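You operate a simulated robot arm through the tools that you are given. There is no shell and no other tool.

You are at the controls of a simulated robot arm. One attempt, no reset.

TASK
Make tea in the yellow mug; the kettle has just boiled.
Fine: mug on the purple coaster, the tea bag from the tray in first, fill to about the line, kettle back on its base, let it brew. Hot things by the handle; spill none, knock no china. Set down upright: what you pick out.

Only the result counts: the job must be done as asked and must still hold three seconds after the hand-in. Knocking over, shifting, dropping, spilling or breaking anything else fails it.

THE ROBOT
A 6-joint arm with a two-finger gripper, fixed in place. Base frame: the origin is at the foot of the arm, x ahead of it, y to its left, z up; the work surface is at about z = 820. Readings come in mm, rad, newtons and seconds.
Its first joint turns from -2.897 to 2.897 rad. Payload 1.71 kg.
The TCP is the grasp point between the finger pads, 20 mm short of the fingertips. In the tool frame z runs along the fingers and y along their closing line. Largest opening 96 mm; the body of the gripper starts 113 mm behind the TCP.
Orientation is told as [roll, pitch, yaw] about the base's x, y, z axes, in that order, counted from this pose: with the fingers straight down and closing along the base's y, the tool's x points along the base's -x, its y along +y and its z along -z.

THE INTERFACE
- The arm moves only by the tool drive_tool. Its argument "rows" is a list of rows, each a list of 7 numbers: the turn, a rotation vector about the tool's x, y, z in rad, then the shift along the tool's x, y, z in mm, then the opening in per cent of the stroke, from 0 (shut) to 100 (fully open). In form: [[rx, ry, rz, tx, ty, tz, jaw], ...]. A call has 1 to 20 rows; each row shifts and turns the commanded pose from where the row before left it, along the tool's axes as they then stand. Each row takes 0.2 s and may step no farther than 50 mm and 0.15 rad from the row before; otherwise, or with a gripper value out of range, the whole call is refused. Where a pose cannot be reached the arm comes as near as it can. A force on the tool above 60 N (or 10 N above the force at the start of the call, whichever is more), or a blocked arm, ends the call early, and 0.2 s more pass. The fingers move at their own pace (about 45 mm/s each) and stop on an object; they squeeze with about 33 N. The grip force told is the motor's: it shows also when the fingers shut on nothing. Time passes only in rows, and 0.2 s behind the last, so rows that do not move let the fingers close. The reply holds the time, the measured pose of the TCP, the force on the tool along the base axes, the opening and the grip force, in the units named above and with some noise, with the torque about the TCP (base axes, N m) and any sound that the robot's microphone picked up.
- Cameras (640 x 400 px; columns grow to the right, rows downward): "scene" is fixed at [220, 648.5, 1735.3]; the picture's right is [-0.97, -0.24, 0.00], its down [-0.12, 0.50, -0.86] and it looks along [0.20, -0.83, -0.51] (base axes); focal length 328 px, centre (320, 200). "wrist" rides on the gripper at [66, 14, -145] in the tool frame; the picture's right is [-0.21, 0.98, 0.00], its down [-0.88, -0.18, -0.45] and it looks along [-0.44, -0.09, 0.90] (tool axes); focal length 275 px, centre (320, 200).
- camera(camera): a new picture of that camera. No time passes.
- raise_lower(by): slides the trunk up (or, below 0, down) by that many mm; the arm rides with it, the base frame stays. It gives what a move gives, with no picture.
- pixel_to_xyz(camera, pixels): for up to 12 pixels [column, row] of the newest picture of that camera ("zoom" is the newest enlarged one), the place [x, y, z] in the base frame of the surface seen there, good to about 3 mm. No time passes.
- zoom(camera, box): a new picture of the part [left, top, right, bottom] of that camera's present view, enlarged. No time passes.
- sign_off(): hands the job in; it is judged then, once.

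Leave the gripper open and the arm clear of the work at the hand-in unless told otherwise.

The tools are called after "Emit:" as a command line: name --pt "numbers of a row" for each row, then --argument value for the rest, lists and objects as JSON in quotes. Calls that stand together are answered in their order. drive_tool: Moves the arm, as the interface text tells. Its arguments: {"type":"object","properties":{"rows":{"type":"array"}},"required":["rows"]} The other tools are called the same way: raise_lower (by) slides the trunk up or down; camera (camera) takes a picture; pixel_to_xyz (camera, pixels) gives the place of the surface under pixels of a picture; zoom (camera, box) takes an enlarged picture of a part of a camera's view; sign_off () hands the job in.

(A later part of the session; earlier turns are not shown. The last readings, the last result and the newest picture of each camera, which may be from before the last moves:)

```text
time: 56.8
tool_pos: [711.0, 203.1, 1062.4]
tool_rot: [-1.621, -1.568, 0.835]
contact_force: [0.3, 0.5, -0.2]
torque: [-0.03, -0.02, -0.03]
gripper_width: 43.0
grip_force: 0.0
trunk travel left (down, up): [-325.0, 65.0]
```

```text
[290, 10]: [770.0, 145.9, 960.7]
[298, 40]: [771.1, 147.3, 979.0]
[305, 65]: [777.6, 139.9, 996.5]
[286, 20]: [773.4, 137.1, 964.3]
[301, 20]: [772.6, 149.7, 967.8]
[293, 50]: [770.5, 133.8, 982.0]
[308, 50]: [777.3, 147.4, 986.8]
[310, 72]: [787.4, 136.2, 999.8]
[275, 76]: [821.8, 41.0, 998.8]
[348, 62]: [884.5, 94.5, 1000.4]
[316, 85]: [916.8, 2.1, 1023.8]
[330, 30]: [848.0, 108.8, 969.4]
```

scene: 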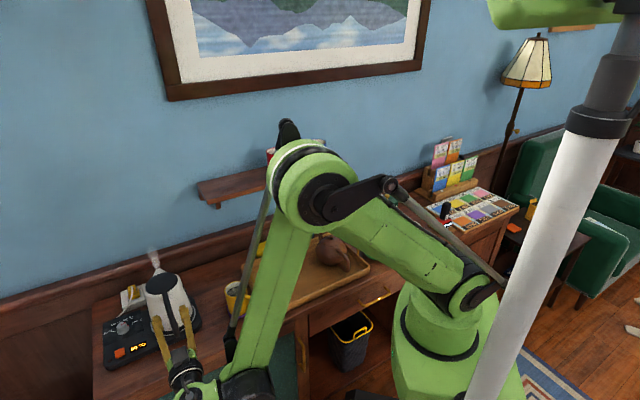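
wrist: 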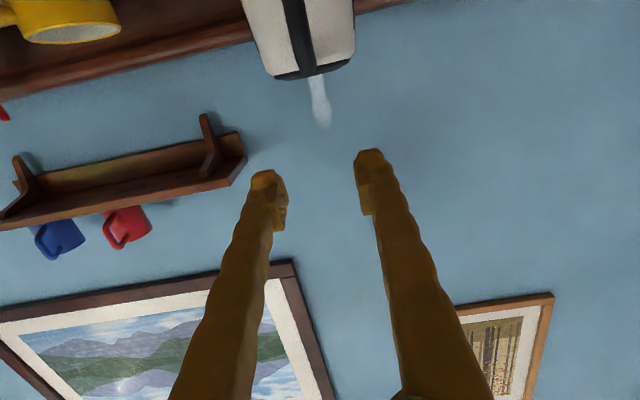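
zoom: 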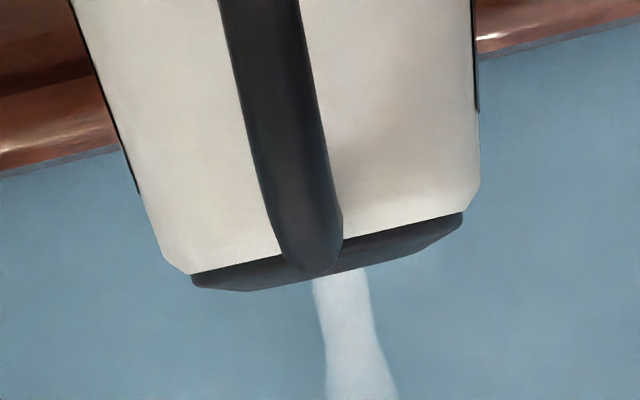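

The handle's mid-plane is at s≈648.7, so I need 2.3 mm sideways. It is about 15.5 mm wide. I lower 72 mm to the top bar's height and move forward 50 mm, stopping short of the handle to check alignment.

Emit:
drive_tool --pt "0 0 0 36 2.3 0 45" --pt "0 0 0 36 0 0 45" --pt "0 0 0 0 0 25 45" --pt "0 0 0 0 0 25 45" --pt "0 0 0 0 0 0 45"

Emit:
camera --camera "wrist"

Emit:
zoom --camera "scene" --box '[100, 260, 260, 400]'

```text
time: 58.0
tool_pos: [749.1, 172.7, 989.1]
tool_rot: [-1.294, -1.568, 0.512]
contact_force: [-0.7, 0.6, 0.9]
torque: [0.01, 0.01, 0.0]
gripper_width: 43.3
grip_force: 0.0
trunk travel left (down, up): [-325.0, 65.0]
```

```text
taken
```

wrist: 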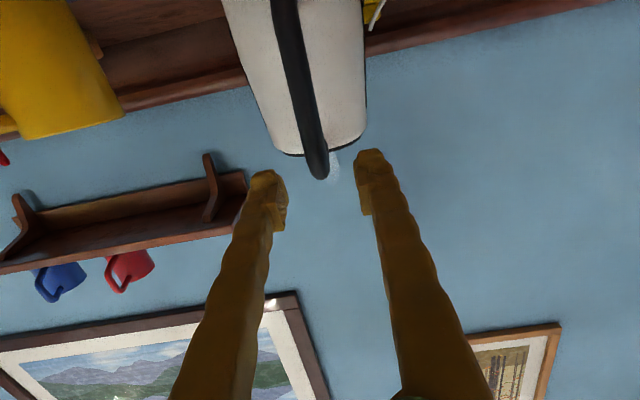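

```text
2.86 times, centred on (180, 330) of scene
```

zoom: 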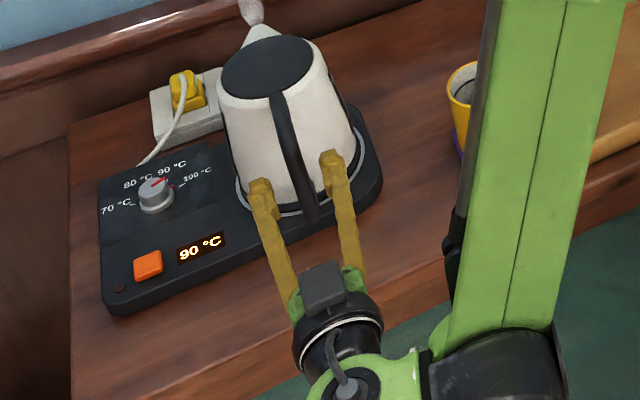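

The handle's top is at about (317,170) between the fingers, and the grasp line projects to x=320 there. I'll zoom in for the lateral offset and the bar height.

Emit:
zoom --camera "wrist" --box '[240, 80, 400, 240]'

Emit:
pixel_to_xyz --camera "wrist" --pixels '[[317, 165], [317, 172], [305, 150], [326, 150], [309, 165], [325, 165], [300, 120], [315, 120], [308, 120], [296, 90], [318, 178]]'

```text
2.50 times, centred on (320, 160) of wrist
```

zoom: 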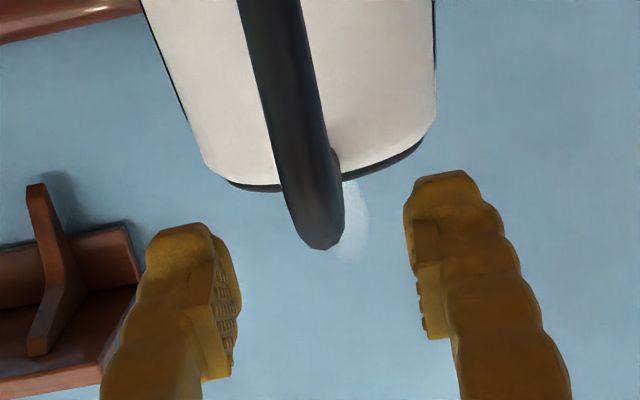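

```text
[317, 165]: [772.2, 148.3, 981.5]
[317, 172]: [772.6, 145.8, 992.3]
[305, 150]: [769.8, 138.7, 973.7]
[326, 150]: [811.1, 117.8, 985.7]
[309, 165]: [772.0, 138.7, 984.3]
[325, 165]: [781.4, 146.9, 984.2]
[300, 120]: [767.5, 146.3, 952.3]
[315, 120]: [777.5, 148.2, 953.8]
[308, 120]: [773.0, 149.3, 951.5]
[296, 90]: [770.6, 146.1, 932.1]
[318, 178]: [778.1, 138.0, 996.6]
```

The handle centre is about 1.5 mm to the tool's -y side and the bar's centre height is z≈992. I correct both and slide forward 78 mm, so the pads lie along the top bar with the tips about 17 mm short of the body.

Emit:
drive_tool --pt "0 0 0 -2 -1.5 10 45" --pt "0 0 0 0 0 18 45" --pt "0 0 0 0 0 18 45" --pt "0 0 0 0 0 18 45" --pt "0 0 0 0 0 14.4 45" --pt "0 0 0 0 0 0 45"

Emit:
camera --camera "wrist"

Emit:
zoom --camera "scene" --box '[120, 250, 220, 360]'

```text
time: 59.4
tool_pos: [802.3, 116.1, 990.6]
tool_rot: [-1.463, -1.569, 0.675]
contact_force: [-0.3, -1.1, 0.1]
torque: [0.02, 0.01, 0.01]
gripper_width: 43.2
grip_force: 0.0
trunk travel left (down, up): [-325.0, 65.0]
```

```text
taken
```

wrist: 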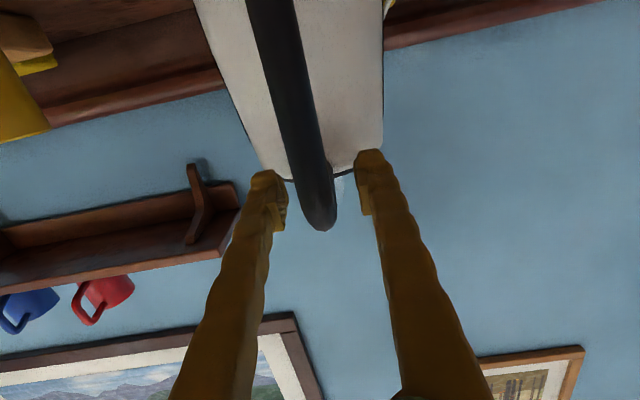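

```text
3.64 times, centred on (170, 305) of scene
```

zoom: 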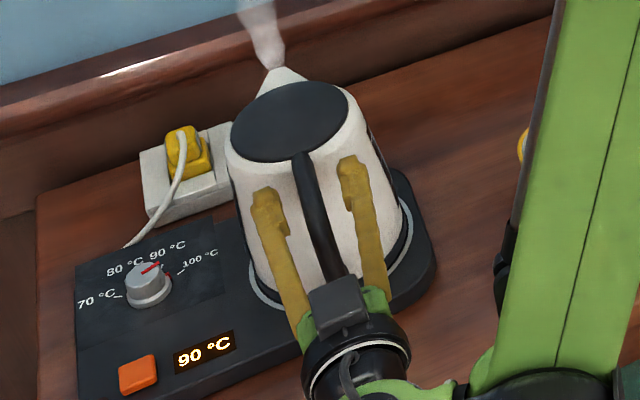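

The fingers straddle the top bar evenly. I close gradually and read the width.

Emit:
drive_tool --pt "0 0 0 0 0 0 32" --pt "0 0 0 0 0 0 22" --pt "0 0 0 0 0 0 10" --pt "0 0 0 0 0 0 0" --pt "0 0 0 0 0 0 0" --pt "0 0 0 0 0 0 0"

Emit:
camera --camera "wrist"

Emit:
zoom --camera "scene" --box '[120, 250, 220, 360]'

```text
time: 60.8
tool_pos: [801.8, 115.9, 991.1]
tool_rot: [-1.579, -1.567, 0.791]
contact_force: [1.1, 1.2, 1.6]
torque: [0.05, 0.01, 0.06]
gripper_width: 18.8
grip_force: 32.8
trunk travel left (down, up): [-325.0, 65.0]
```

```text
taken
```

wrist: 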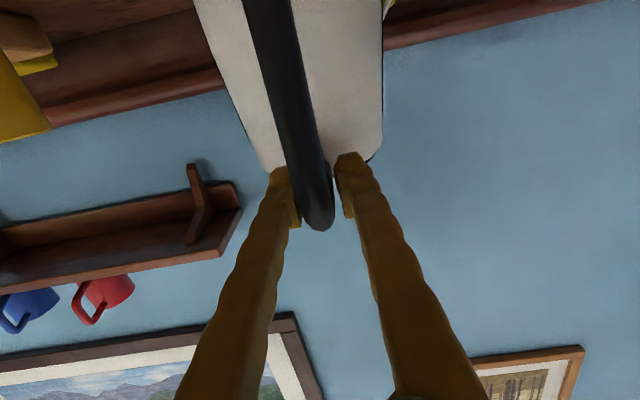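

```text
3.64 times, centred on (170, 305) of scene
```

zoom: 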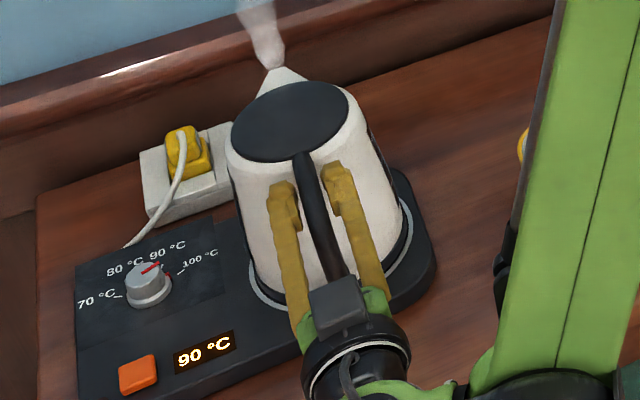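

The handle is held at 18.8 mm with 33 N. I note the seat pose (801.8, 115.9, 991.1) for the return. Now a tiny 4 mm lift to weigh the kettle and see whether it rotates in the grip.

Emit:
drive_tool --pt "0 0 0 -2 0 0 0" --pt "0 0 0 -2 0 0 0" --pt "0 0 0 0 0 0 0"

Emit:
zoom --camera "scene" --box '[120, 250, 220, 360]'

Emit:
camera --camera "wrist"

```text
time: 61.6
tool_pos: [802.6, 117.5, 995.8]
tool_rot: [-1.327, -1.568, 0.541]
contact_force: [-0.7, 1.2, -6.9]
torque: [0.43, 0.46, 0.03]
gripper_width: 19.0
grip_force: 32.4
trunk travel left (down, up): [-325.0, 65.0]
```

```text
3.64 times, centred on (170, 305) of scene
```

zoom: 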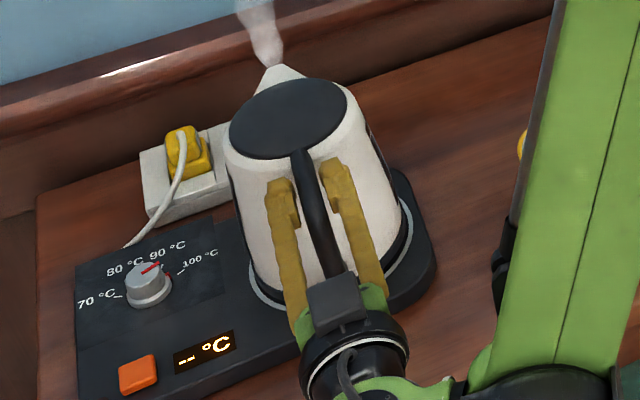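

```text
taken
```

wrist: 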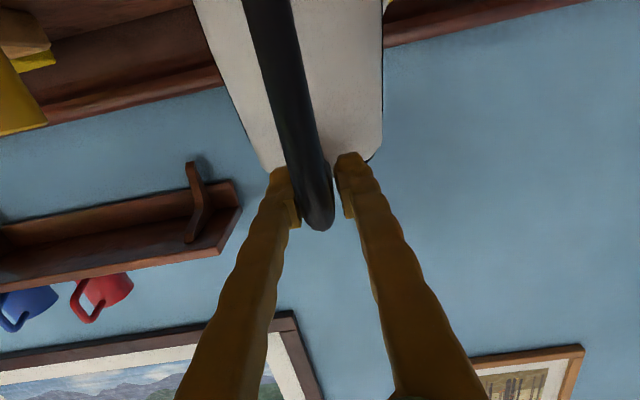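

The display shows "--", so the kettle is off its base. It weighs about 7 N and the 0.63 N m moment is being held, with no visible rotation in the wrist view. I lift 20 mm more slowly and re-check.

Emit:
drive_tool --pt "0 0 0 -4 0 0 0" --pt "0 0 0 -5 0 0 0" --pt "0 0 0 -6 0 0 0" --pt "0 0 0 -5 0 0 0" --pt "0 0 0 0 0 0 0"

Emit:
zoom --camera "scene" --box '[120, 250, 220, 360]'

Emit:
camera --camera "wrist"

```text
time: 62.8
tool_pos: [801.8, 116.6, 1017.1]
tool_rot: [-1.404, -1.569, 0.619]
contact_force: [0.1, -0.6, -6.9]
torque: [0.43, 0.42, 0.0]
gripper_width: 18.9
grip_force: 33.1
trunk travel left (down, up): [-325.0, 65.0]
```

```text
3.64 times, centred on (170, 305) of scene
```

zoom: 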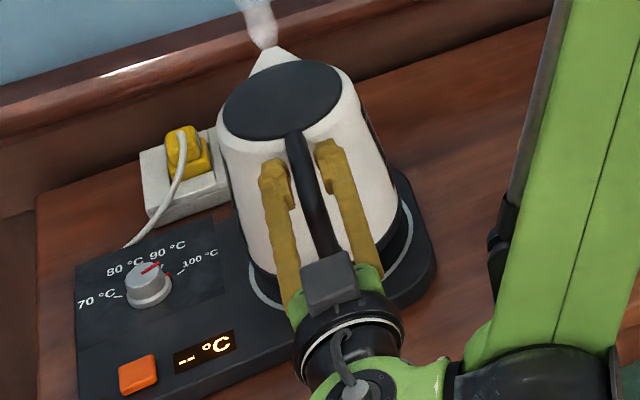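

```text
taken
```

wrist: 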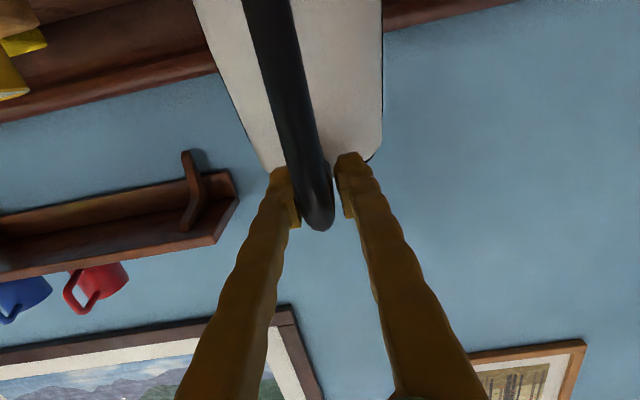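

The grip is rock solid: same weight, same view. Before carrying, I need the spout tip's exact place relative to the tool, so I query it in this zoom (tip near (276,47)) and the lid.

Emit:
zoom --camera "scene" --box '[140, 245, 190, 285]'

```text
10.00 times, centred on (165, 265) of scene
```

zoom: 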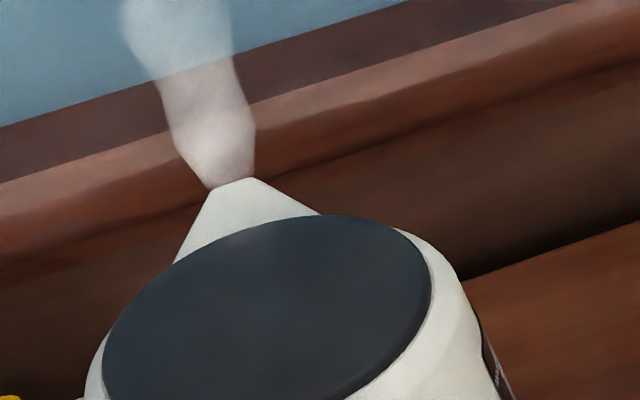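

Emit:
pixel_to_xyz --camera "zoom" --pixels '[[235, 186], [250, 180], [222, 190], [240, 200], [240, 215], [200, 225], [290, 205], [110, 360], [428, 280], [310, 218], [270, 310], [180, 250]]'

```text
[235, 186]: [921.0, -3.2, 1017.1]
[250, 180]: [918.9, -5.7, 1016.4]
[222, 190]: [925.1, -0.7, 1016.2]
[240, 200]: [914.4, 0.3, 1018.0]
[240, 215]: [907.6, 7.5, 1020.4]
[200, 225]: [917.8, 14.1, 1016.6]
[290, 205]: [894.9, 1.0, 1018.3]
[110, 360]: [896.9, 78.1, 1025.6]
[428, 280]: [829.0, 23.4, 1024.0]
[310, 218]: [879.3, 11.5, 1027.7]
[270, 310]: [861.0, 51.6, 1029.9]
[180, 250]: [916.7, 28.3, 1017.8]
```

The spout tip lies 170 mm ahead of the TCP along the tool axis, at the same height and centred. So S = TCP + 170·z_tool. I raise the kettle to z≈1130, pull back 96 mm, then tilt 50° here. I expect the low water in it to stay in up to about 60°, and this spot is away from the mug anyway.

Emit:
drive_tool --pt "0 0 0 -10 0 0 0" --pt "0 0 0 -18 0 0 0" --pt "0 0 0 -20 0 0 0" --pt "0 0 0 -20 0 0 0" --pt "0 0 0 -20 0 0 0" --pt "0 0 0 -15 0 -5 0" --pt "0 0 0 -10 0 -12 0" --pt "0 0 0 0 0 -18 0" --pt "0 0 0 0 0 -20 0" --pt "0 0 0 0 0 -20 0" --pt "0 0 0 0 0 -14 0" --pt "0 0 0 0 0 -7 0" --pt "0 0 0 0 0 0 0"

Emit:
camera --camera "scene"

Emit:
camera --camera "wrist"

```text
time: 65.6
tool_pos: [731.8, 184.1, 1128.8]
tool_rot: [-1.435, -1.57, 0.648]
contact_force: [0.3, -0.1, -7.0]
torque: [0.45, 0.43, 0.03]
gripper_width: 18.8
grip_force: 32.6
trunk travel left (down, up): [-325.0, 65.0]
```

```text
taken
```

scene: 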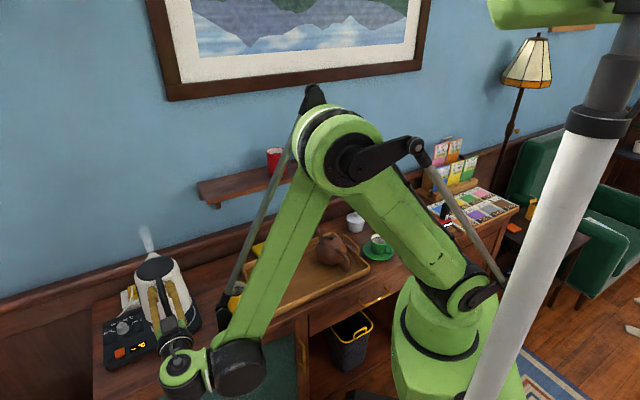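

```text
taken
```

wrist: 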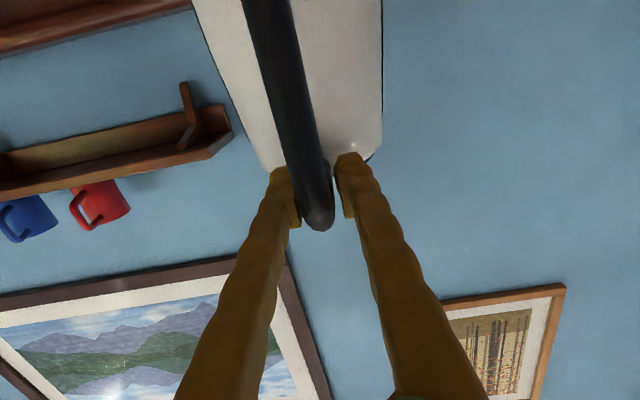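

All is steady. For the pour I want the scene camera to see into the mug, so the kettle should come in with its spout pointing +x (away from the robot) rather than along my line of sight. I yaw the level kettle by +45° while raising 42 mm, then tilt it 50°, all in place away from the mug.

Emit:
drive_tool --pt "-0.07 0 0 -5 0 0 0" --pt "-0.12 0 0 -8 0 0 0" --pt "-0.12 0 0 -8 0 0 0" --pt "-0.12 0 0 -8 0 0 0" --pt "-0.12 0 0 -8 0 0 0" --pt "-0.12 0 0 -5 0 0 0" --pt "-0.1154 0 0 0 0 0 0" --pt "0 0 0 0 0 0 0" --pt "0 0 0 0 0 0 0"

Emit:
camera --camera "scene"

```text
time: 67.6
tool_pos: [733.2, 184.9, 1171.5]
tool_rot: [-0.73, -1.567, 0.732]
contact_force: [0.5, 1.3, -6.5]
torque: [0.03, 0.57, 0.01]
gripper_width: 18.9
grip_force: 33.2
trunk travel left (down, up): [-325.0, 65.0]
```

```text
taken
```

scene: 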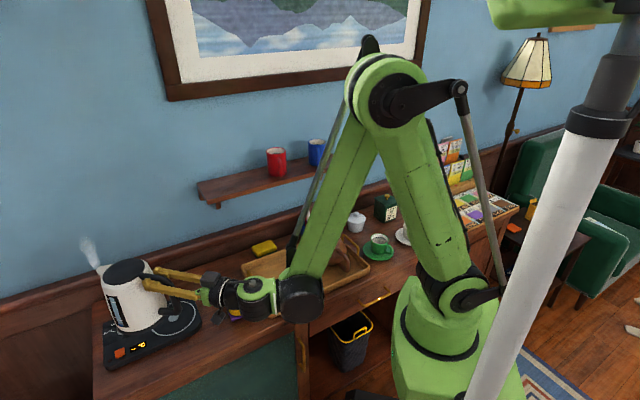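

The heading is now 0 and the kettle level is steady. The gauge faces the scene camera near (115,305), so I zoom in to read the water level (no time passes).

Emit:
zoom --camera "scene" --box '[85, 250, 175, 340]'

```text
4.44 times, centred on (130, 295) of scene
```

zoom: 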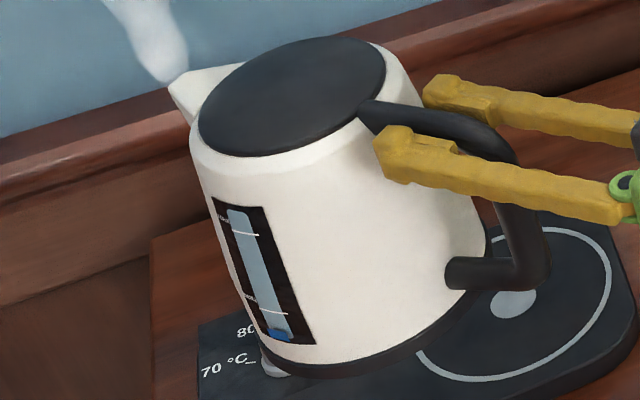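

The gauge is blue only at the bottom, below MIN, so it holds a modest amount. I tilt 50° (6 rows) and start moving back toward x≈560 at this height, well clear of everything.

Emit:
drive_tool --pt "0 0.12 0 0 0 0 0" --pt "0 0.145 0 0 0 0 0" --pt "0 0.145 0 0 0 0 0" --pt "0 0.145 0 0 0 0 0" --pt "0 0.145 0 0 0 0 0" --pt "0 0.1727 0 0 0 0 0"

```text
refused: row 6 steps farther than a row can; nothing moved
```

The last row stepped too far and nothing moved. I'm resending with smaller steps.

Emit:
drive_tool --pt "0 0.1 0 0 0 0 0" --pt "0 0.13 0 0 0 0 0" --pt "0 0.13 0 0 0 0 0" --pt "0 0.13 0 0 0 0 0" --pt "0 0.13 0 0 0 0 0" --pt "0 0.13 0 0 0 0 0" --pt "0 0.1227 0 0 0 0 0" --pt "0 0 0 8 0 -6.4 0" --pt "0 0 0 14.6 0 -12.3 0" --pt "0 0 0 14.6 0 -12.3 0" --pt "0 0 0 0 0 0 0"

Emit:
camera --camera "scene"

```text
time: 70.0
tool_pos: [685.1, 182.9, 1172.5]
tool_rot: [-0.002, -0.697, -0.001]
contact_force: [0.0, 0.1, -5.2]
torque: [0.03, -0.03, 0.0]
gripper_width: 19.1
grip_force: 32.9
trunk travel left (down, up): [-325.0, 65.0]
```

```text
taken
```

scene: 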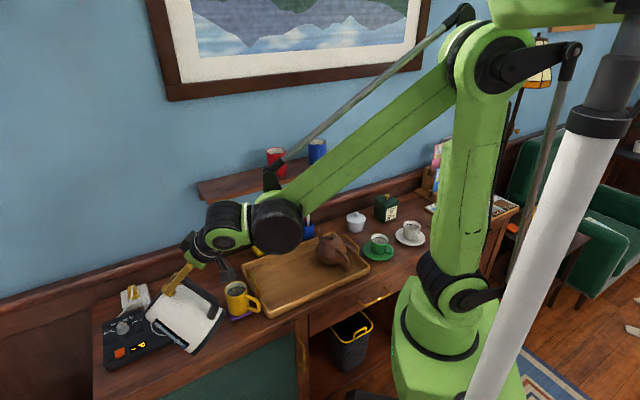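

The force reads -5.2 N instead of about -6.9 N, so I need to check at once whether water is leaving the spout. Zooming in.

Emit:
zoom --camera "scene" --box '[90, 220, 270, 370]'

Emit:
camera --camera "wrist"

```text
2.67 times, centred on (180, 295) of scene
```

zoom: 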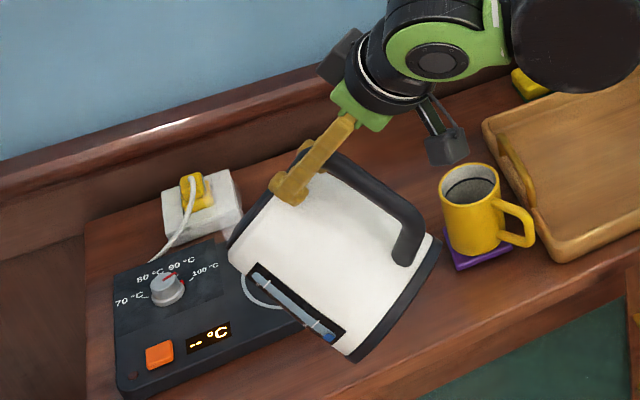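

```text
taken
```

wrist: 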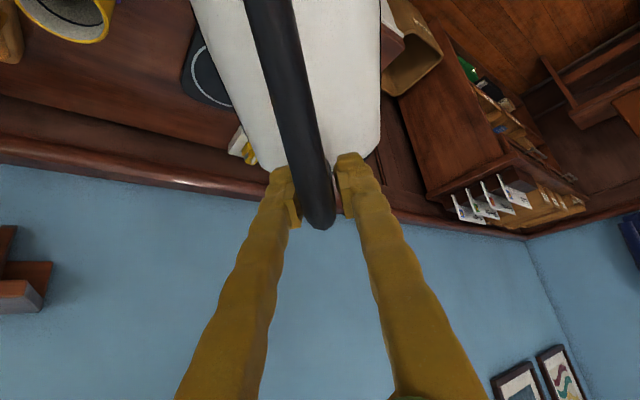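

No stream or puddle is visible. I'll look closer at the spout tip (about pixel (149,313)) and at the table beneath it.

Emit:
zoom --camera "scene" --box '[120, 290, 220, 390]'

Emit:
drive_tool --pt "0 0 0 0 0 0 0"

```text
4.00 times, centred on (170, 340) of scene
```

zoom: 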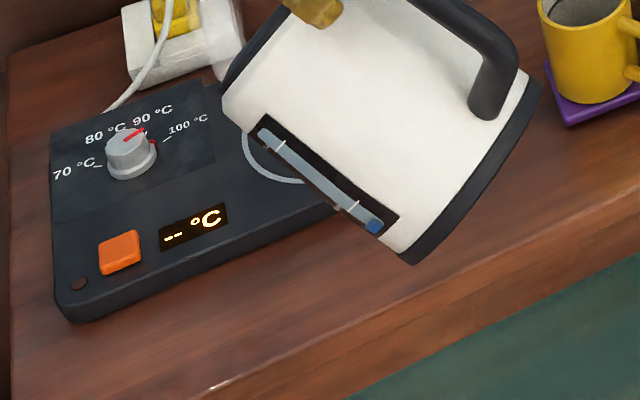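

```text
time: 70.4
tool_pos: [685.7, 183.6, 1172.2]
tool_rot: [-0.002, -0.696, 0.002]
contact_force: [-0.1, 0.3, -7.4]
torque: [0.0, -0.05, -0.01]
gripper_width: 19.0
grip_force: 32.7
trunk travel left (down, up): [-325.0, 65.0]
```

The hold reading is -7.4 N, so that was only noise and nothing was poured. I continue: 126 mm back in -x, then sideways toward the mug's line, keeping this height so that everything passes above the mug.

Emit:
drive_tool --pt "0 0 0 13.8 0 -11.6 0" --pt "0 0 0 13.8 0 -11.6 0" --pt "0 0 0 13.8 0 -11.6 0" --pt "0 0 0 13.8 0 -11.6 0" --pt "0 0 0 13.8 0 -11.6 0" --pt "0 0 0 13.8 0 -11.6 0" --pt "0 0 0 13.8 -6 -11.6 0" --pt "0 0 0 0 -16 0 0" --pt "0 0 0 0 -20 0 0" --pt "0 0 0 0 -20 0 0" --pt "0 0 0 0 -20 0 0" --pt "0 0 0 0 -20 0 0" --pt "0 0 0 0 0 0 0"

Emit:
camera --camera "scene"

```text
time: 73.2
tool_pos: [560.1, 83.3, 1170.6]
tool_rot: [-0.003, -0.697, 0.002]
contact_force: [0.3, -0.6, -8.0]
torque: [0.02, 0.0, -0.05]
gripper_width: 18.9
grip_force: 32.8
trunk travel left (down, up): [-325.0, 65.0]
```

```text
taken
```

scene: 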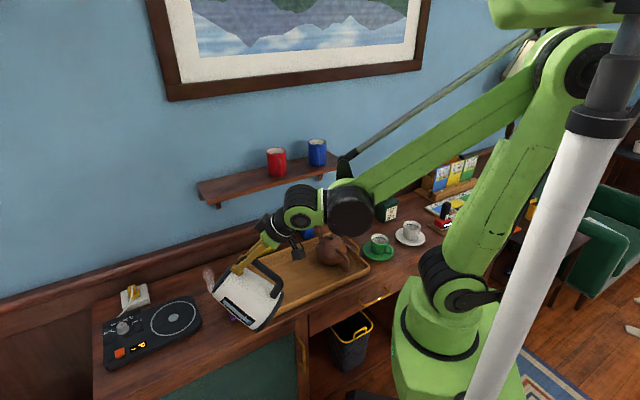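

That is reachable. I slide the remaining 122 mm to bring the spout in line with the mug, still high above it.

Emit:
drive_tool --pt "0 0 0 0 -14 0 0" --pt "0 0 0 0 -20 0 0" --pt "0 0 0 0 -20 0 0" --pt "0 0 0 0 -20 0 0" --pt "0 0 0 0 -20 0 0" --pt "0 0 0 0 -18 0 0" --pt "0 0 0 0 -10.3 0 0" --pt "0 0 0 0 0 0 0" --pt "0 0 0 0 0 0 0"

Emit:
camera --camera "scene"

Emit:
zoom --camera "scene" --box '[190, 220, 320, 330]'

```text
time: 75.2
tool_pos: [557.7, -41.3, 1172.7]
tool_rot: [-0.002, -0.698, 0.003]
contact_force: [-0.9, -1.2, -6.6]
torque: [0.01, 0.02, -0.01]
gripper_width: 19.0
grip_force: 33.1
trunk travel left (down, up): [-325.0, 65.0]
```

```text
taken
```

scene: 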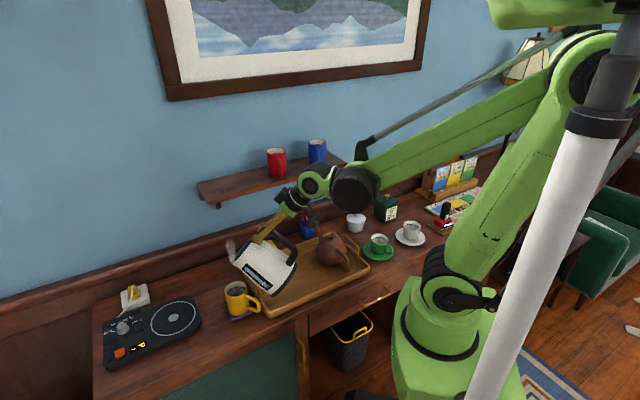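

```text
3.64 times, centred on (255, 275) of scene
```

zoom: 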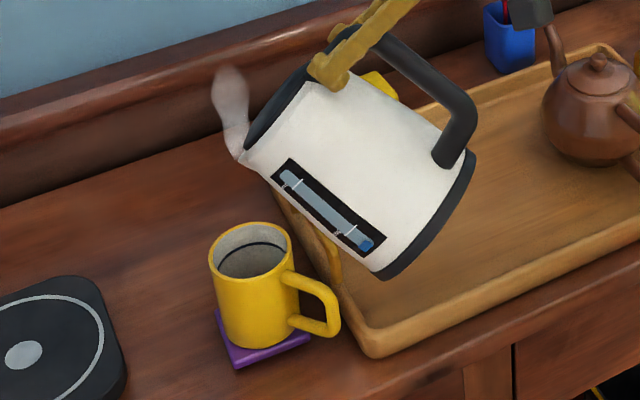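

The view is ideal: the spout tip is above the mug and I can see the line inside the mug. I lower the spout toward about 58 mm over the rim while tilting from 50° to 60° around the tip, then look.

Emit:
drive_tool --pt "0 0.0436 0 2.6 0.7 13.1 0" --pt "0 0.0437 0 2.6 0.6 13.1 0" --pt "0 0.0436 0 -0.2 0 10.6 0" --pt "0 0.0437 0 -0.2 0 10.6 0" --pt "0 0 0 0 0 0 0"

Emit:
zoom --camera "scene" --box '[200, 240, 300, 330]'

```text
time: 76.4
tool_pos: [583.9, -40.4, 1130.0]
tool_rot: [-0.002, -0.523, 0.001]
contact_force: [0.8, 0.0, -7.2]
torque: [-0.02, -0.15, 0.02]
gripper_width: 19.1
grip_force: 33.1
trunk travel left (down, up): [-325.0, 65.0]
```

```text
4.44 times, centred on (250, 285) of scene
```

zoom: 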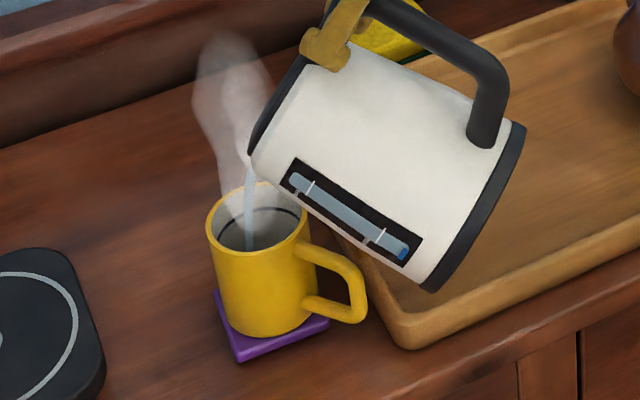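

It is pouring: a thin stream from the spout at (250,170) falls straight into the mug near its centre. I hold here briefly and watch the level.

Emit:
drive_tool --pt "0 0 0 0 0 0 0" --pt "0 0 0 0 0 0 0"

Emit:
zoom --camera "scene" --box '[210, 255, 270, 320]'

```text
time: 77.0
tool_pos: [582.9, -39.3, 1130.3]
tool_rot: [-0.003, -0.522, 0.0]
contact_force: [0.2, 0.5, -6.6]
torque: [-0.02, -0.16, 0.0]
gripper_width: 19.1
grip_force: 32.8
trunk travel left (down, up): [-325.0, 65.0]
```

```text
6.15 times, centred on (240, 288) of scene
```

zoom: 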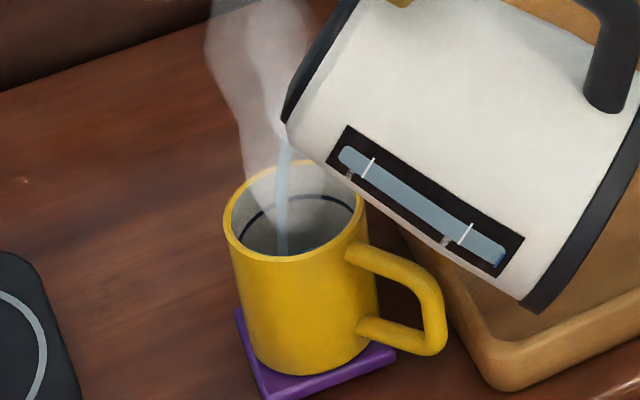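

The stream goes cleanly into the mug, and the line is visible at (300,200) with the water still below it. I keep holding, in short checks.

Emit:
drive_tool --pt "0 0 0 0 0 0 0" --pt "0 0 0 0 0 0 0"

Emit:
zoom --camera "scene" --box '[218, 268, 258, 303]'

```text
time: 77.6
tool_pos: [584.4, -39.8, 1129.9]
tool_rot: [-0.001, -0.521, 0.0]
contact_force: [-0.8, -0.4, -6.8]
torque: [-0.01, -0.15, -0.04]
gripper_width: 19.0
grip_force: 32.6
trunk travel left (down, up): [-325.0, 65.0]
```

```text
11.43 times, centred on (238, 286) of scene
```

zoom: 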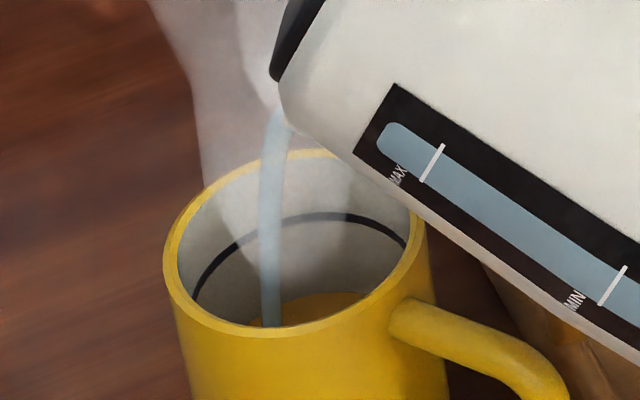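

The amber tea surface is now visible inside, with its back edge at y≈290 in the zoom and the line at y≈215. It's rising steadily. One more short hold.

Emit:
drive_tool --pt "0 0 0 0 0 0 0"

Emit:
zoom --camera "scene" --box '[218, 268, 258, 303]'

```text
time: 78.0
tool_pos: [583.0, -39.7, 1131.2]
tool_rot: [-0.003, -0.523, 0.001]
contact_force: [0.2, -0.5, -6.4]
torque: [-0.02, -0.12, -0.02]
gripper_width: 18.8
grip_force: 32.5
trunk travel left (down, up): [-325.0, 65.0]
```

```text
11.43 times, centred on (238, 286) of scene
```

zoom: 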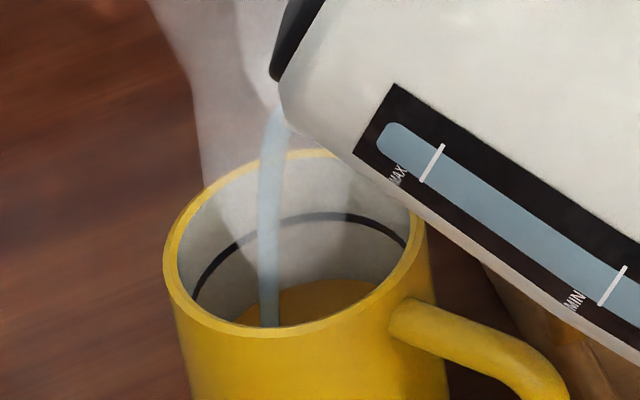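

In 0.4 s the back edge rose from about 291 to 279, roughly 30 px/s, with about 63 px left to the line. I hold about 1 s more, then check.

Emit:
drive_tool --pt "0 0 0 0 0 0 0" --pt "0 0 0 0 0 0 0" --pt "0 0 0 0 0 0 0" --pt "0 0 0 0 0 0 0"

Emit:
zoom --camera "scene" --box '[218, 268, 258, 303]'

```text
time: 79.0
tool_pos: [583.2, -40.8, 1130.7]
tool_rot: [-0.002, -0.523, 0.0]
contact_force: [0.4, -1.1, -5.3]
torque: [-0.02, -0.11, -0.04]
gripper_width: 19.0
grip_force: 32.4
trunk travel left (down, up): [-325.0, 65.0]
```

```text
11.43 times, centred on (238, 286) of scene
```

zoom: 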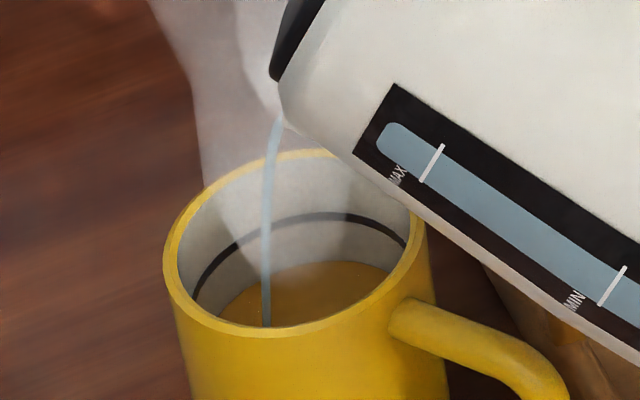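

The stream is thinning and the level is at y≈262 with the line at 215, so I need slightly more tilt. I add 3° about the spout tip and hold briefly.

Emit:
drive_tool --pt "0 0.0262 0 -4.5 0 0.1 0" --pt "0 0.0262 0 -4.4 0 0.1 0" --pt "0 0 0 0 0 0 0"

Emit:
zoom --camera "scene" --box '[218, 268, 258, 303]'

```text
time: 79.8
tool_pos: [590.9, -39.7, 1135.2]
tool_rot: [-0.002, -0.469, 0.0]
contact_force: [-0.1, 0.9, -5.5]
torque: [0.0, -0.18, -0.03]
gripper_width: 18.9
grip_force: 33.3
trunk travel left (down, up): [-325.0, 65.0]
```

```text
11.43 times, centred on (238, 286) of scene
```

zoom: 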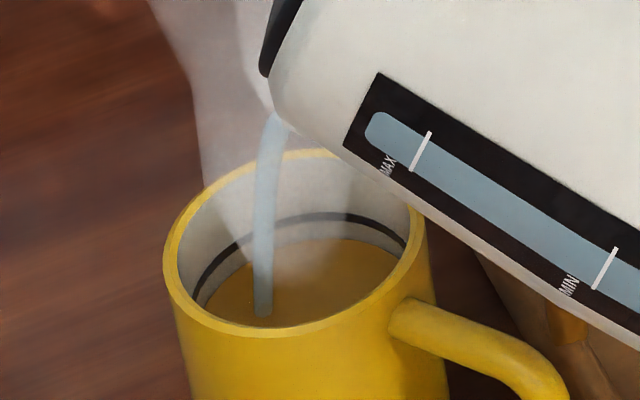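

The level is at y≈240, about 20 px under the line. I hold 0.4 s more, then untilt quickly about the tip while rising slightly, keeping the spout above the mug until the flow has stopped.

Emit:
drive_tool --pt "0 0 0 0 0 0 0" --pt "0 0 0 0 0 0 0" --pt "0 -0.149 0 18.7 0 -11.4 0" --pt "0 -0.149 0 13.7 0 -14.4 0" --pt "0 0 0 0 0 0 0"

Emit:
zoom --camera "scene" --box '[218, 268, 258, 303]'

Emit:
zoom --camera "scene" --box '[190, 220, 320, 330]'

```text
time: 81.0
tool_pos: [550.1, -38.0, 1142.6]
tool_rot: [-0.003, -0.769, 0.002]
contact_force: [0.0, -0.2, -5.3]
torque: [-0.01, 0.05, -0.01]
gripper_width: 19.1
grip_force: 33.0
trunk travel left (down, up): [-325.0, 65.0]
```

```text
11.43 times, centred on (238, 286) of scene
```

zoom: 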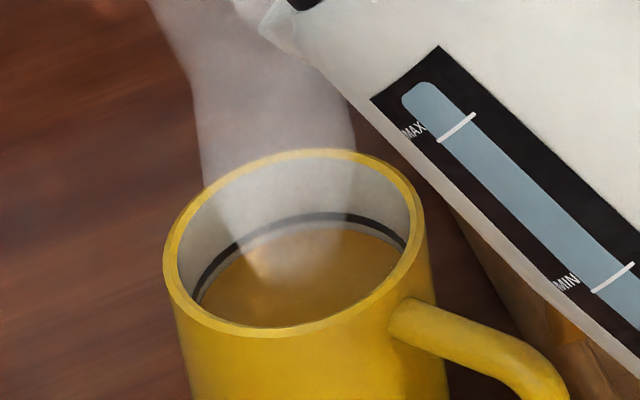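

```text
3.64 times, centred on (255, 275) of scene
```

zoom: 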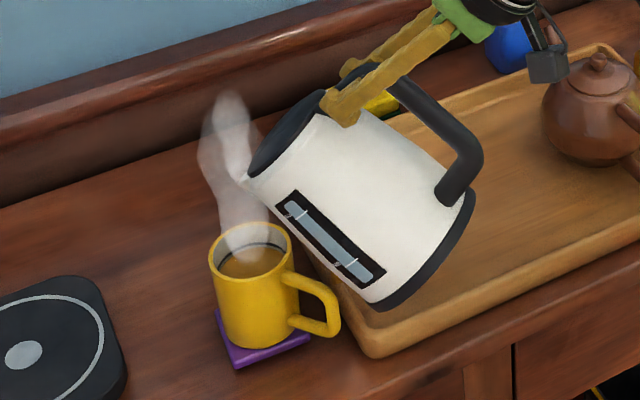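

The flow stopped and the surface is just under the line. I zoom closer to judge the gap.

Emit:
zoom --camera "scene" --box '[230, 279, 256, 299]'

Emit:
pixel_to_xyz --camera "zoom" --pixels '[[200, 160], [300, 150], [320, 180], [260, 200], [350, 130], [330, 110], [150, 250]]'

```text
16.00 times, centred on (243, 289) of scene
```

zoom: 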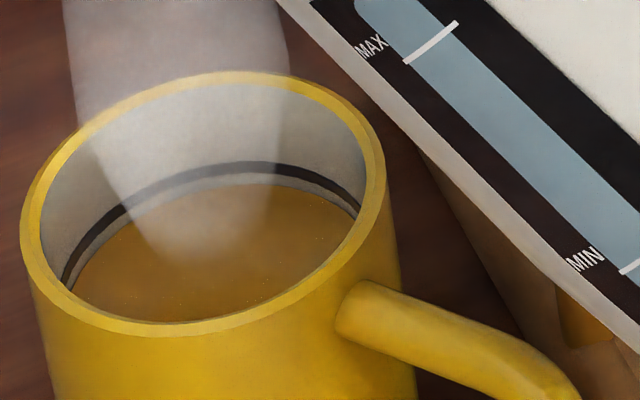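

```text
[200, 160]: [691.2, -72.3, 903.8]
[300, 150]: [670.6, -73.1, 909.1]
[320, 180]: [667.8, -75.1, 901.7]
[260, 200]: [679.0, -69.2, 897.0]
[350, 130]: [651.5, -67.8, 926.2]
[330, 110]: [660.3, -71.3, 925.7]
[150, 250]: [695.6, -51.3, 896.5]
```

The surface is about 3 to 4 mm below the centre of the line, roughly 5% short. A very short top-up should bring it to the line, with about 20 mm of rim margin above. I tilt back to about 63° at the same spot for one row, then untilt again.

Emit:
drive_tool --pt "0 0.1477 0 -10.7 -1 16.5 0" --pt "0 0.1484 0 -17.0 0 13.3 0" --pt "0 0 0 0 0 0 0" --pt "0 -0.149 0 18.7 0 -11.4 0" --pt "0 -0.149 0 13.7 0 -14.4 0" --pt "0 0 0 0 0 0 0"

Emit:
zoom --camera "scene" --box '[230, 279, 256, 299]'

Emit:
zoom --camera "scene" --box '[190, 220, 320, 330]'

```text
time: 82.4
tool_pos: [548.7, -42.9, 1141.7]
tool_rot: [-0.003, -0.771, 0.002]
contact_force: [-0.3, -0.1, -4.6]
torque: [0.02, 0.04, 0.0]
gripper_width: 19.1
grip_force: 33.0
trunk travel left (down, up): [-325.0, 65.0]
```

```text
16.00 times, centred on (243, 289) of scene
```

zoom: 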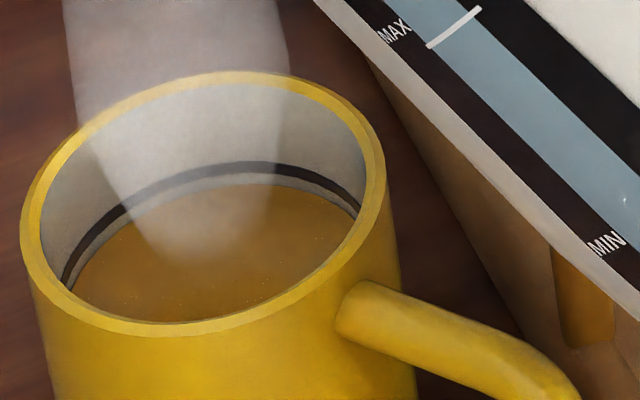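

```text
3.64 times, centred on (255, 275) of scene
```

zoom: 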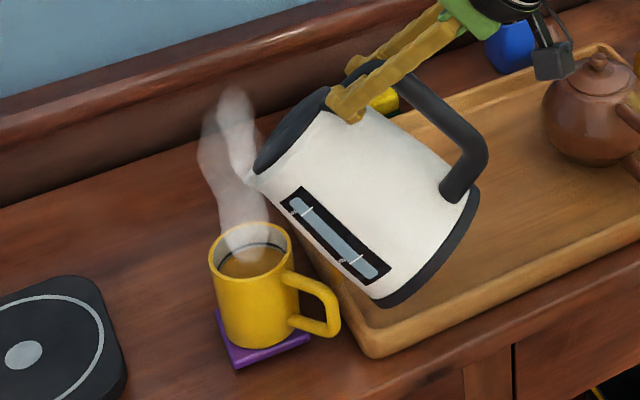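

The level hasn't visibly changed, so the brief tilt was too short to pour. I go to 63° again and look there for a stream.

Emit:
drive_tool --pt "0 0.1477 0 -10.7 1.5 16.5 0" --pt "0 0.1484 0 -17.0 0 13.3 0" --pt "0 0 0 0 0 0 0"

Emit:
zoom --camera "scene" --box '[218, 268, 258, 303]'

```text
time: 83.2
tool_pos: [589.0, -40.4, 1133.3]
tool_rot: [-0.002, -0.472, -0.001]
contact_force: [0.4, -0.3, -5.2]
torque: [-0.01, -0.09, -0.01]
gripper_width: 19.0
grip_force: 33.5
trunk travel left (down, up): [-325.0, 65.0]
```

```text
11.43 times, centred on (238, 286) of scene
```

zoom: 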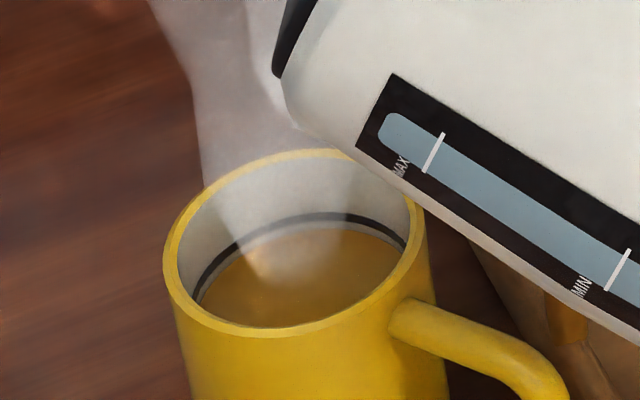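

There is no stream at 63° now because the kettle's level has dropped. I add 2.5° about the tip and look again.

Emit:
drive_tool --pt "0 0.0436 0 -8.9 0 0.8 0"

Emit:
zoom --camera "scene" --box '[218, 268, 258, 303]'

```text
time: 83.6
tool_pos: [600.1, -41.4, 1138.1]
tool_rot: [-0.001, -0.43, 0.0]
contact_force: [-0.6, 0.0, -5.6]
torque: [0.03, -0.17, -0.03]
gripper_width: 19.1
grip_force: 32.9
trunk travel left (down, up): [-325.0, 65.0]
```

```text
11.43 times, centred on (238, 286) of scene
```

zoom: 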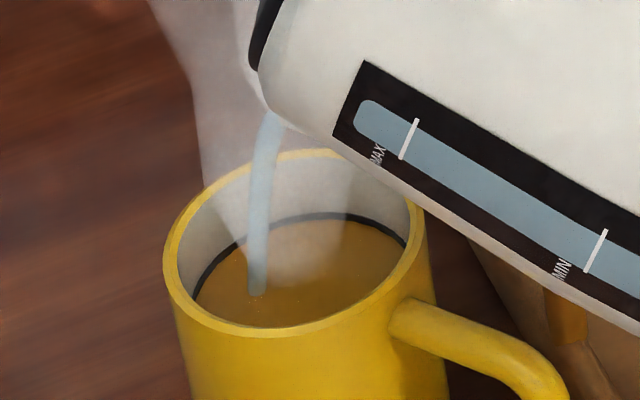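

It flowed, and the surface's back edge is now right at the line (y≈221). I untilt at once, rising, with the spout kept above the mug.

Emit:
drive_tool --pt "0 -0.149 0 19.4 0 -11.3 0" --pt "0 -0.149 0 14.2 0 -14.8 0" --pt "0 -0.145 0 11.2 0 -13.2 0" --pt "0 0 0 0 0 0 0"

Emit:
zoom --camera "scene" --box '[230, 279, 256, 299]'

Emit:
zoom --camera "scene" --box '[190, 220, 320, 330]'

```text
time: 84.6
tool_pos: [539.2, -40.1, 1146.8]
tool_rot: [-0.002, -0.874, 0.001]
contact_force: [-1.2, 0.3, -4.7]
torque: [0.01, 0.1, -0.02]
gripper_width: 19.0
grip_force: 32.9
trunk travel left (down, up): [-325.0, 65.0]
```

```text
16.00 times, centred on (243, 289) of scene
```

zoom: 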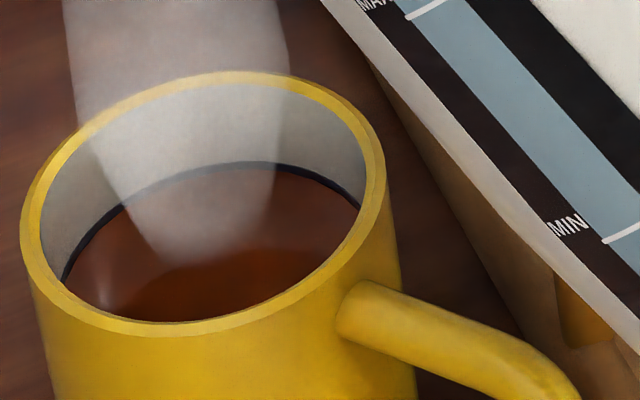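

```text
3.64 times, centred on (255, 275) of scene
```

zoom: 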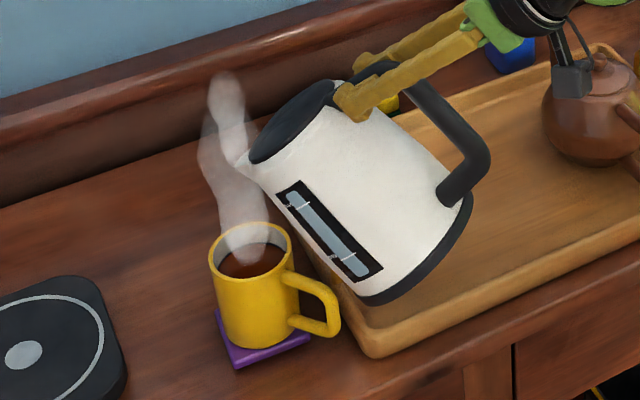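

The surface is exactly at the line and the tea is darkening with the bag in it. The flow has stopped. Now the kettle goes back the way it came: raise 40 mm, slide to y≈185, all above the mug's height.

Emit:
drive_tool --pt "0 0 0 -12 0 -10 0" --pt "0 0 0 -18.6 0 -15.7 0" --pt "0 0 0 0 12 0 0" --pt "0 0 0 0 20 0 0" --pt "0 0 0 0 22 0 0" --pt "0 0 0 0 22 0 0" --pt "0 0 0 0 22 0 0" --pt "0 0 0 0 22 0 0" --pt "0 0 0 0 22 0 0" --pt "0 0 0 0 22 0 0" --pt "0 0 0 0 22 0 0" --pt "0 0 0 0 22 0 0" --pt "0 0 0 0 16 0 0" --pt "0 0 0 0 0 0 0"

Emit:
camera --camera "scene"

```text
time: 87.6
tool_pos: [540.6, 183.7, 1185.9]
tool_rot: [-0.002, -0.871, 0.002]
contact_force: [1.1, 0.2, -5.6]
torque: [0.03, 0.09, -0.06]
gripper_width: 18.8
grip_force: 32.9
trunk travel left (down, up): [-325.0, 65.0]
```

```text
taken
```

scene: 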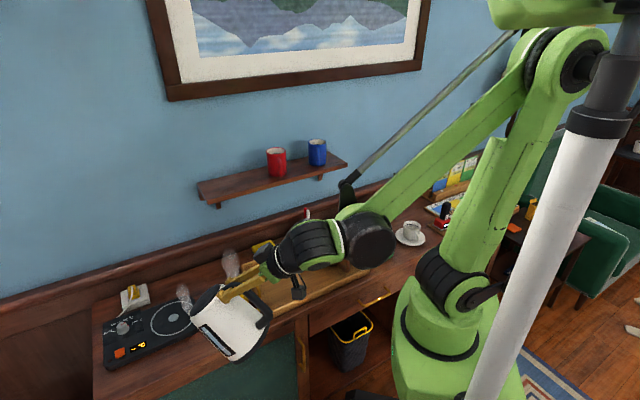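

The kettle is clear of the mug. I move it forward 192 mm, level it, and yaw it back by 45°, still at height and beside its base.

Emit:
drive_tool --pt "0 0 0 -10 0 12 0" --pt "0 0 0 -15.4 0 18.4 0" --pt "0 0 0 -17 0 20.3 0" --pt "0 0 0 -17 0 20.3 0" --pt "0 0 0 -17 0 20.3 0" --pt "0 0 0 -17 0 20.3 0" --pt "0 0 0 -17 0 20.3 0" --pt "0 0 0 -13.1 0 15.1 0" --pt "0 -0.14 0 0 0 0 0" --pt "0 -0.14 0 0 0 0 0" --pt "0 -0.14 0 0 0 0 0" --pt "0 -0.14 0 0 0 0 0" --pt "0 -0.14 0 0 0 0 0" --pt "0.1 0 0 0 0 0 0" --pt "0.14 0 0 0 0 0 0" --pt "0.14 0 0 0 0 0 0" --pt "0.14 0 0 0 0 0 0" --pt "0.14 0 0 0 0 0 0" --pt "0.1254 0 0 0 0 0 0" --pt "0 0 0 0 0 0 0"

Emit:
camera --camera "scene"

Emit:
camera --camera "wrist"

```text
time: 91.8
tool_pos: [729.5, 185.2, 1187.8]
tool_rot: [2.934, -1.569, 2.563]
contact_force: [-0.3, 0.1, -4.6]
torque: [0.31, 0.36, 0.02]
gripper_width: 19.0
grip_force: 32.8
trunk travel left (down, up): [-325.0, 65.0]
```

```text
taken
```

scene: 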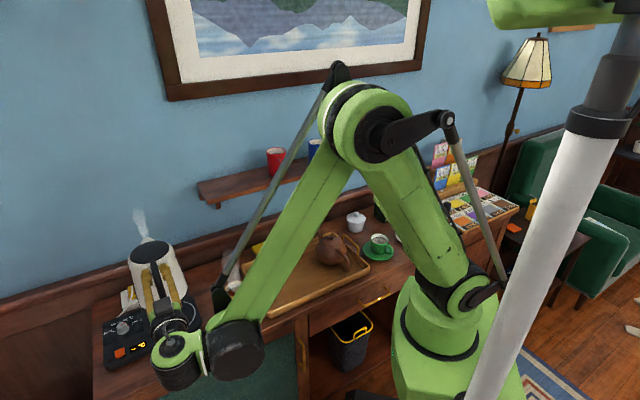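

```text
taken
```

wrist: 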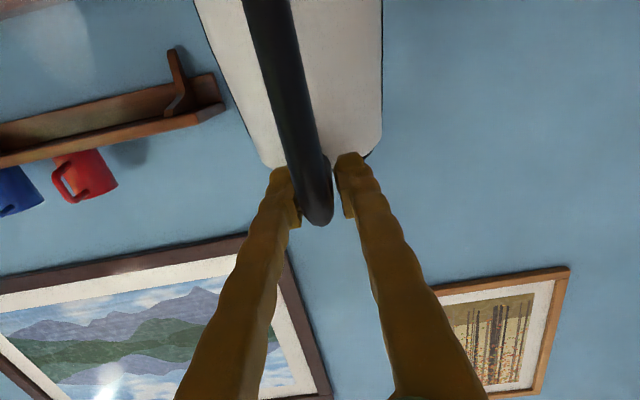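

The kettle is back at heading -45° and level by the tool. The handle's end looks about 5 px different in the wrist view, so I check whether the kettle shifted or tilted in the grip by measuring its lid and spout from the scene camera.

Emit:
zoom --camera "scene" --box '[110, 225, 210, 335]'

```text
3.64 times, centred on (160, 280) of scene
```

zoom: 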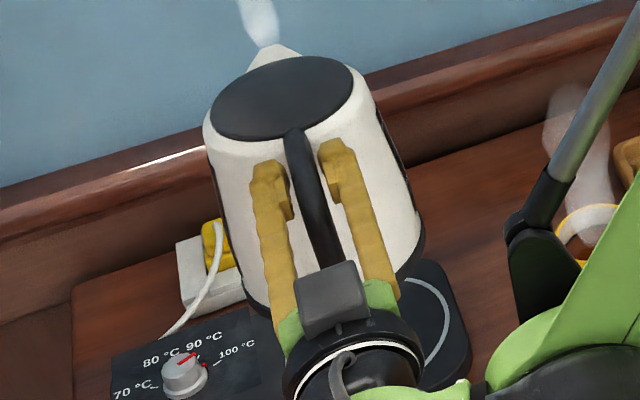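

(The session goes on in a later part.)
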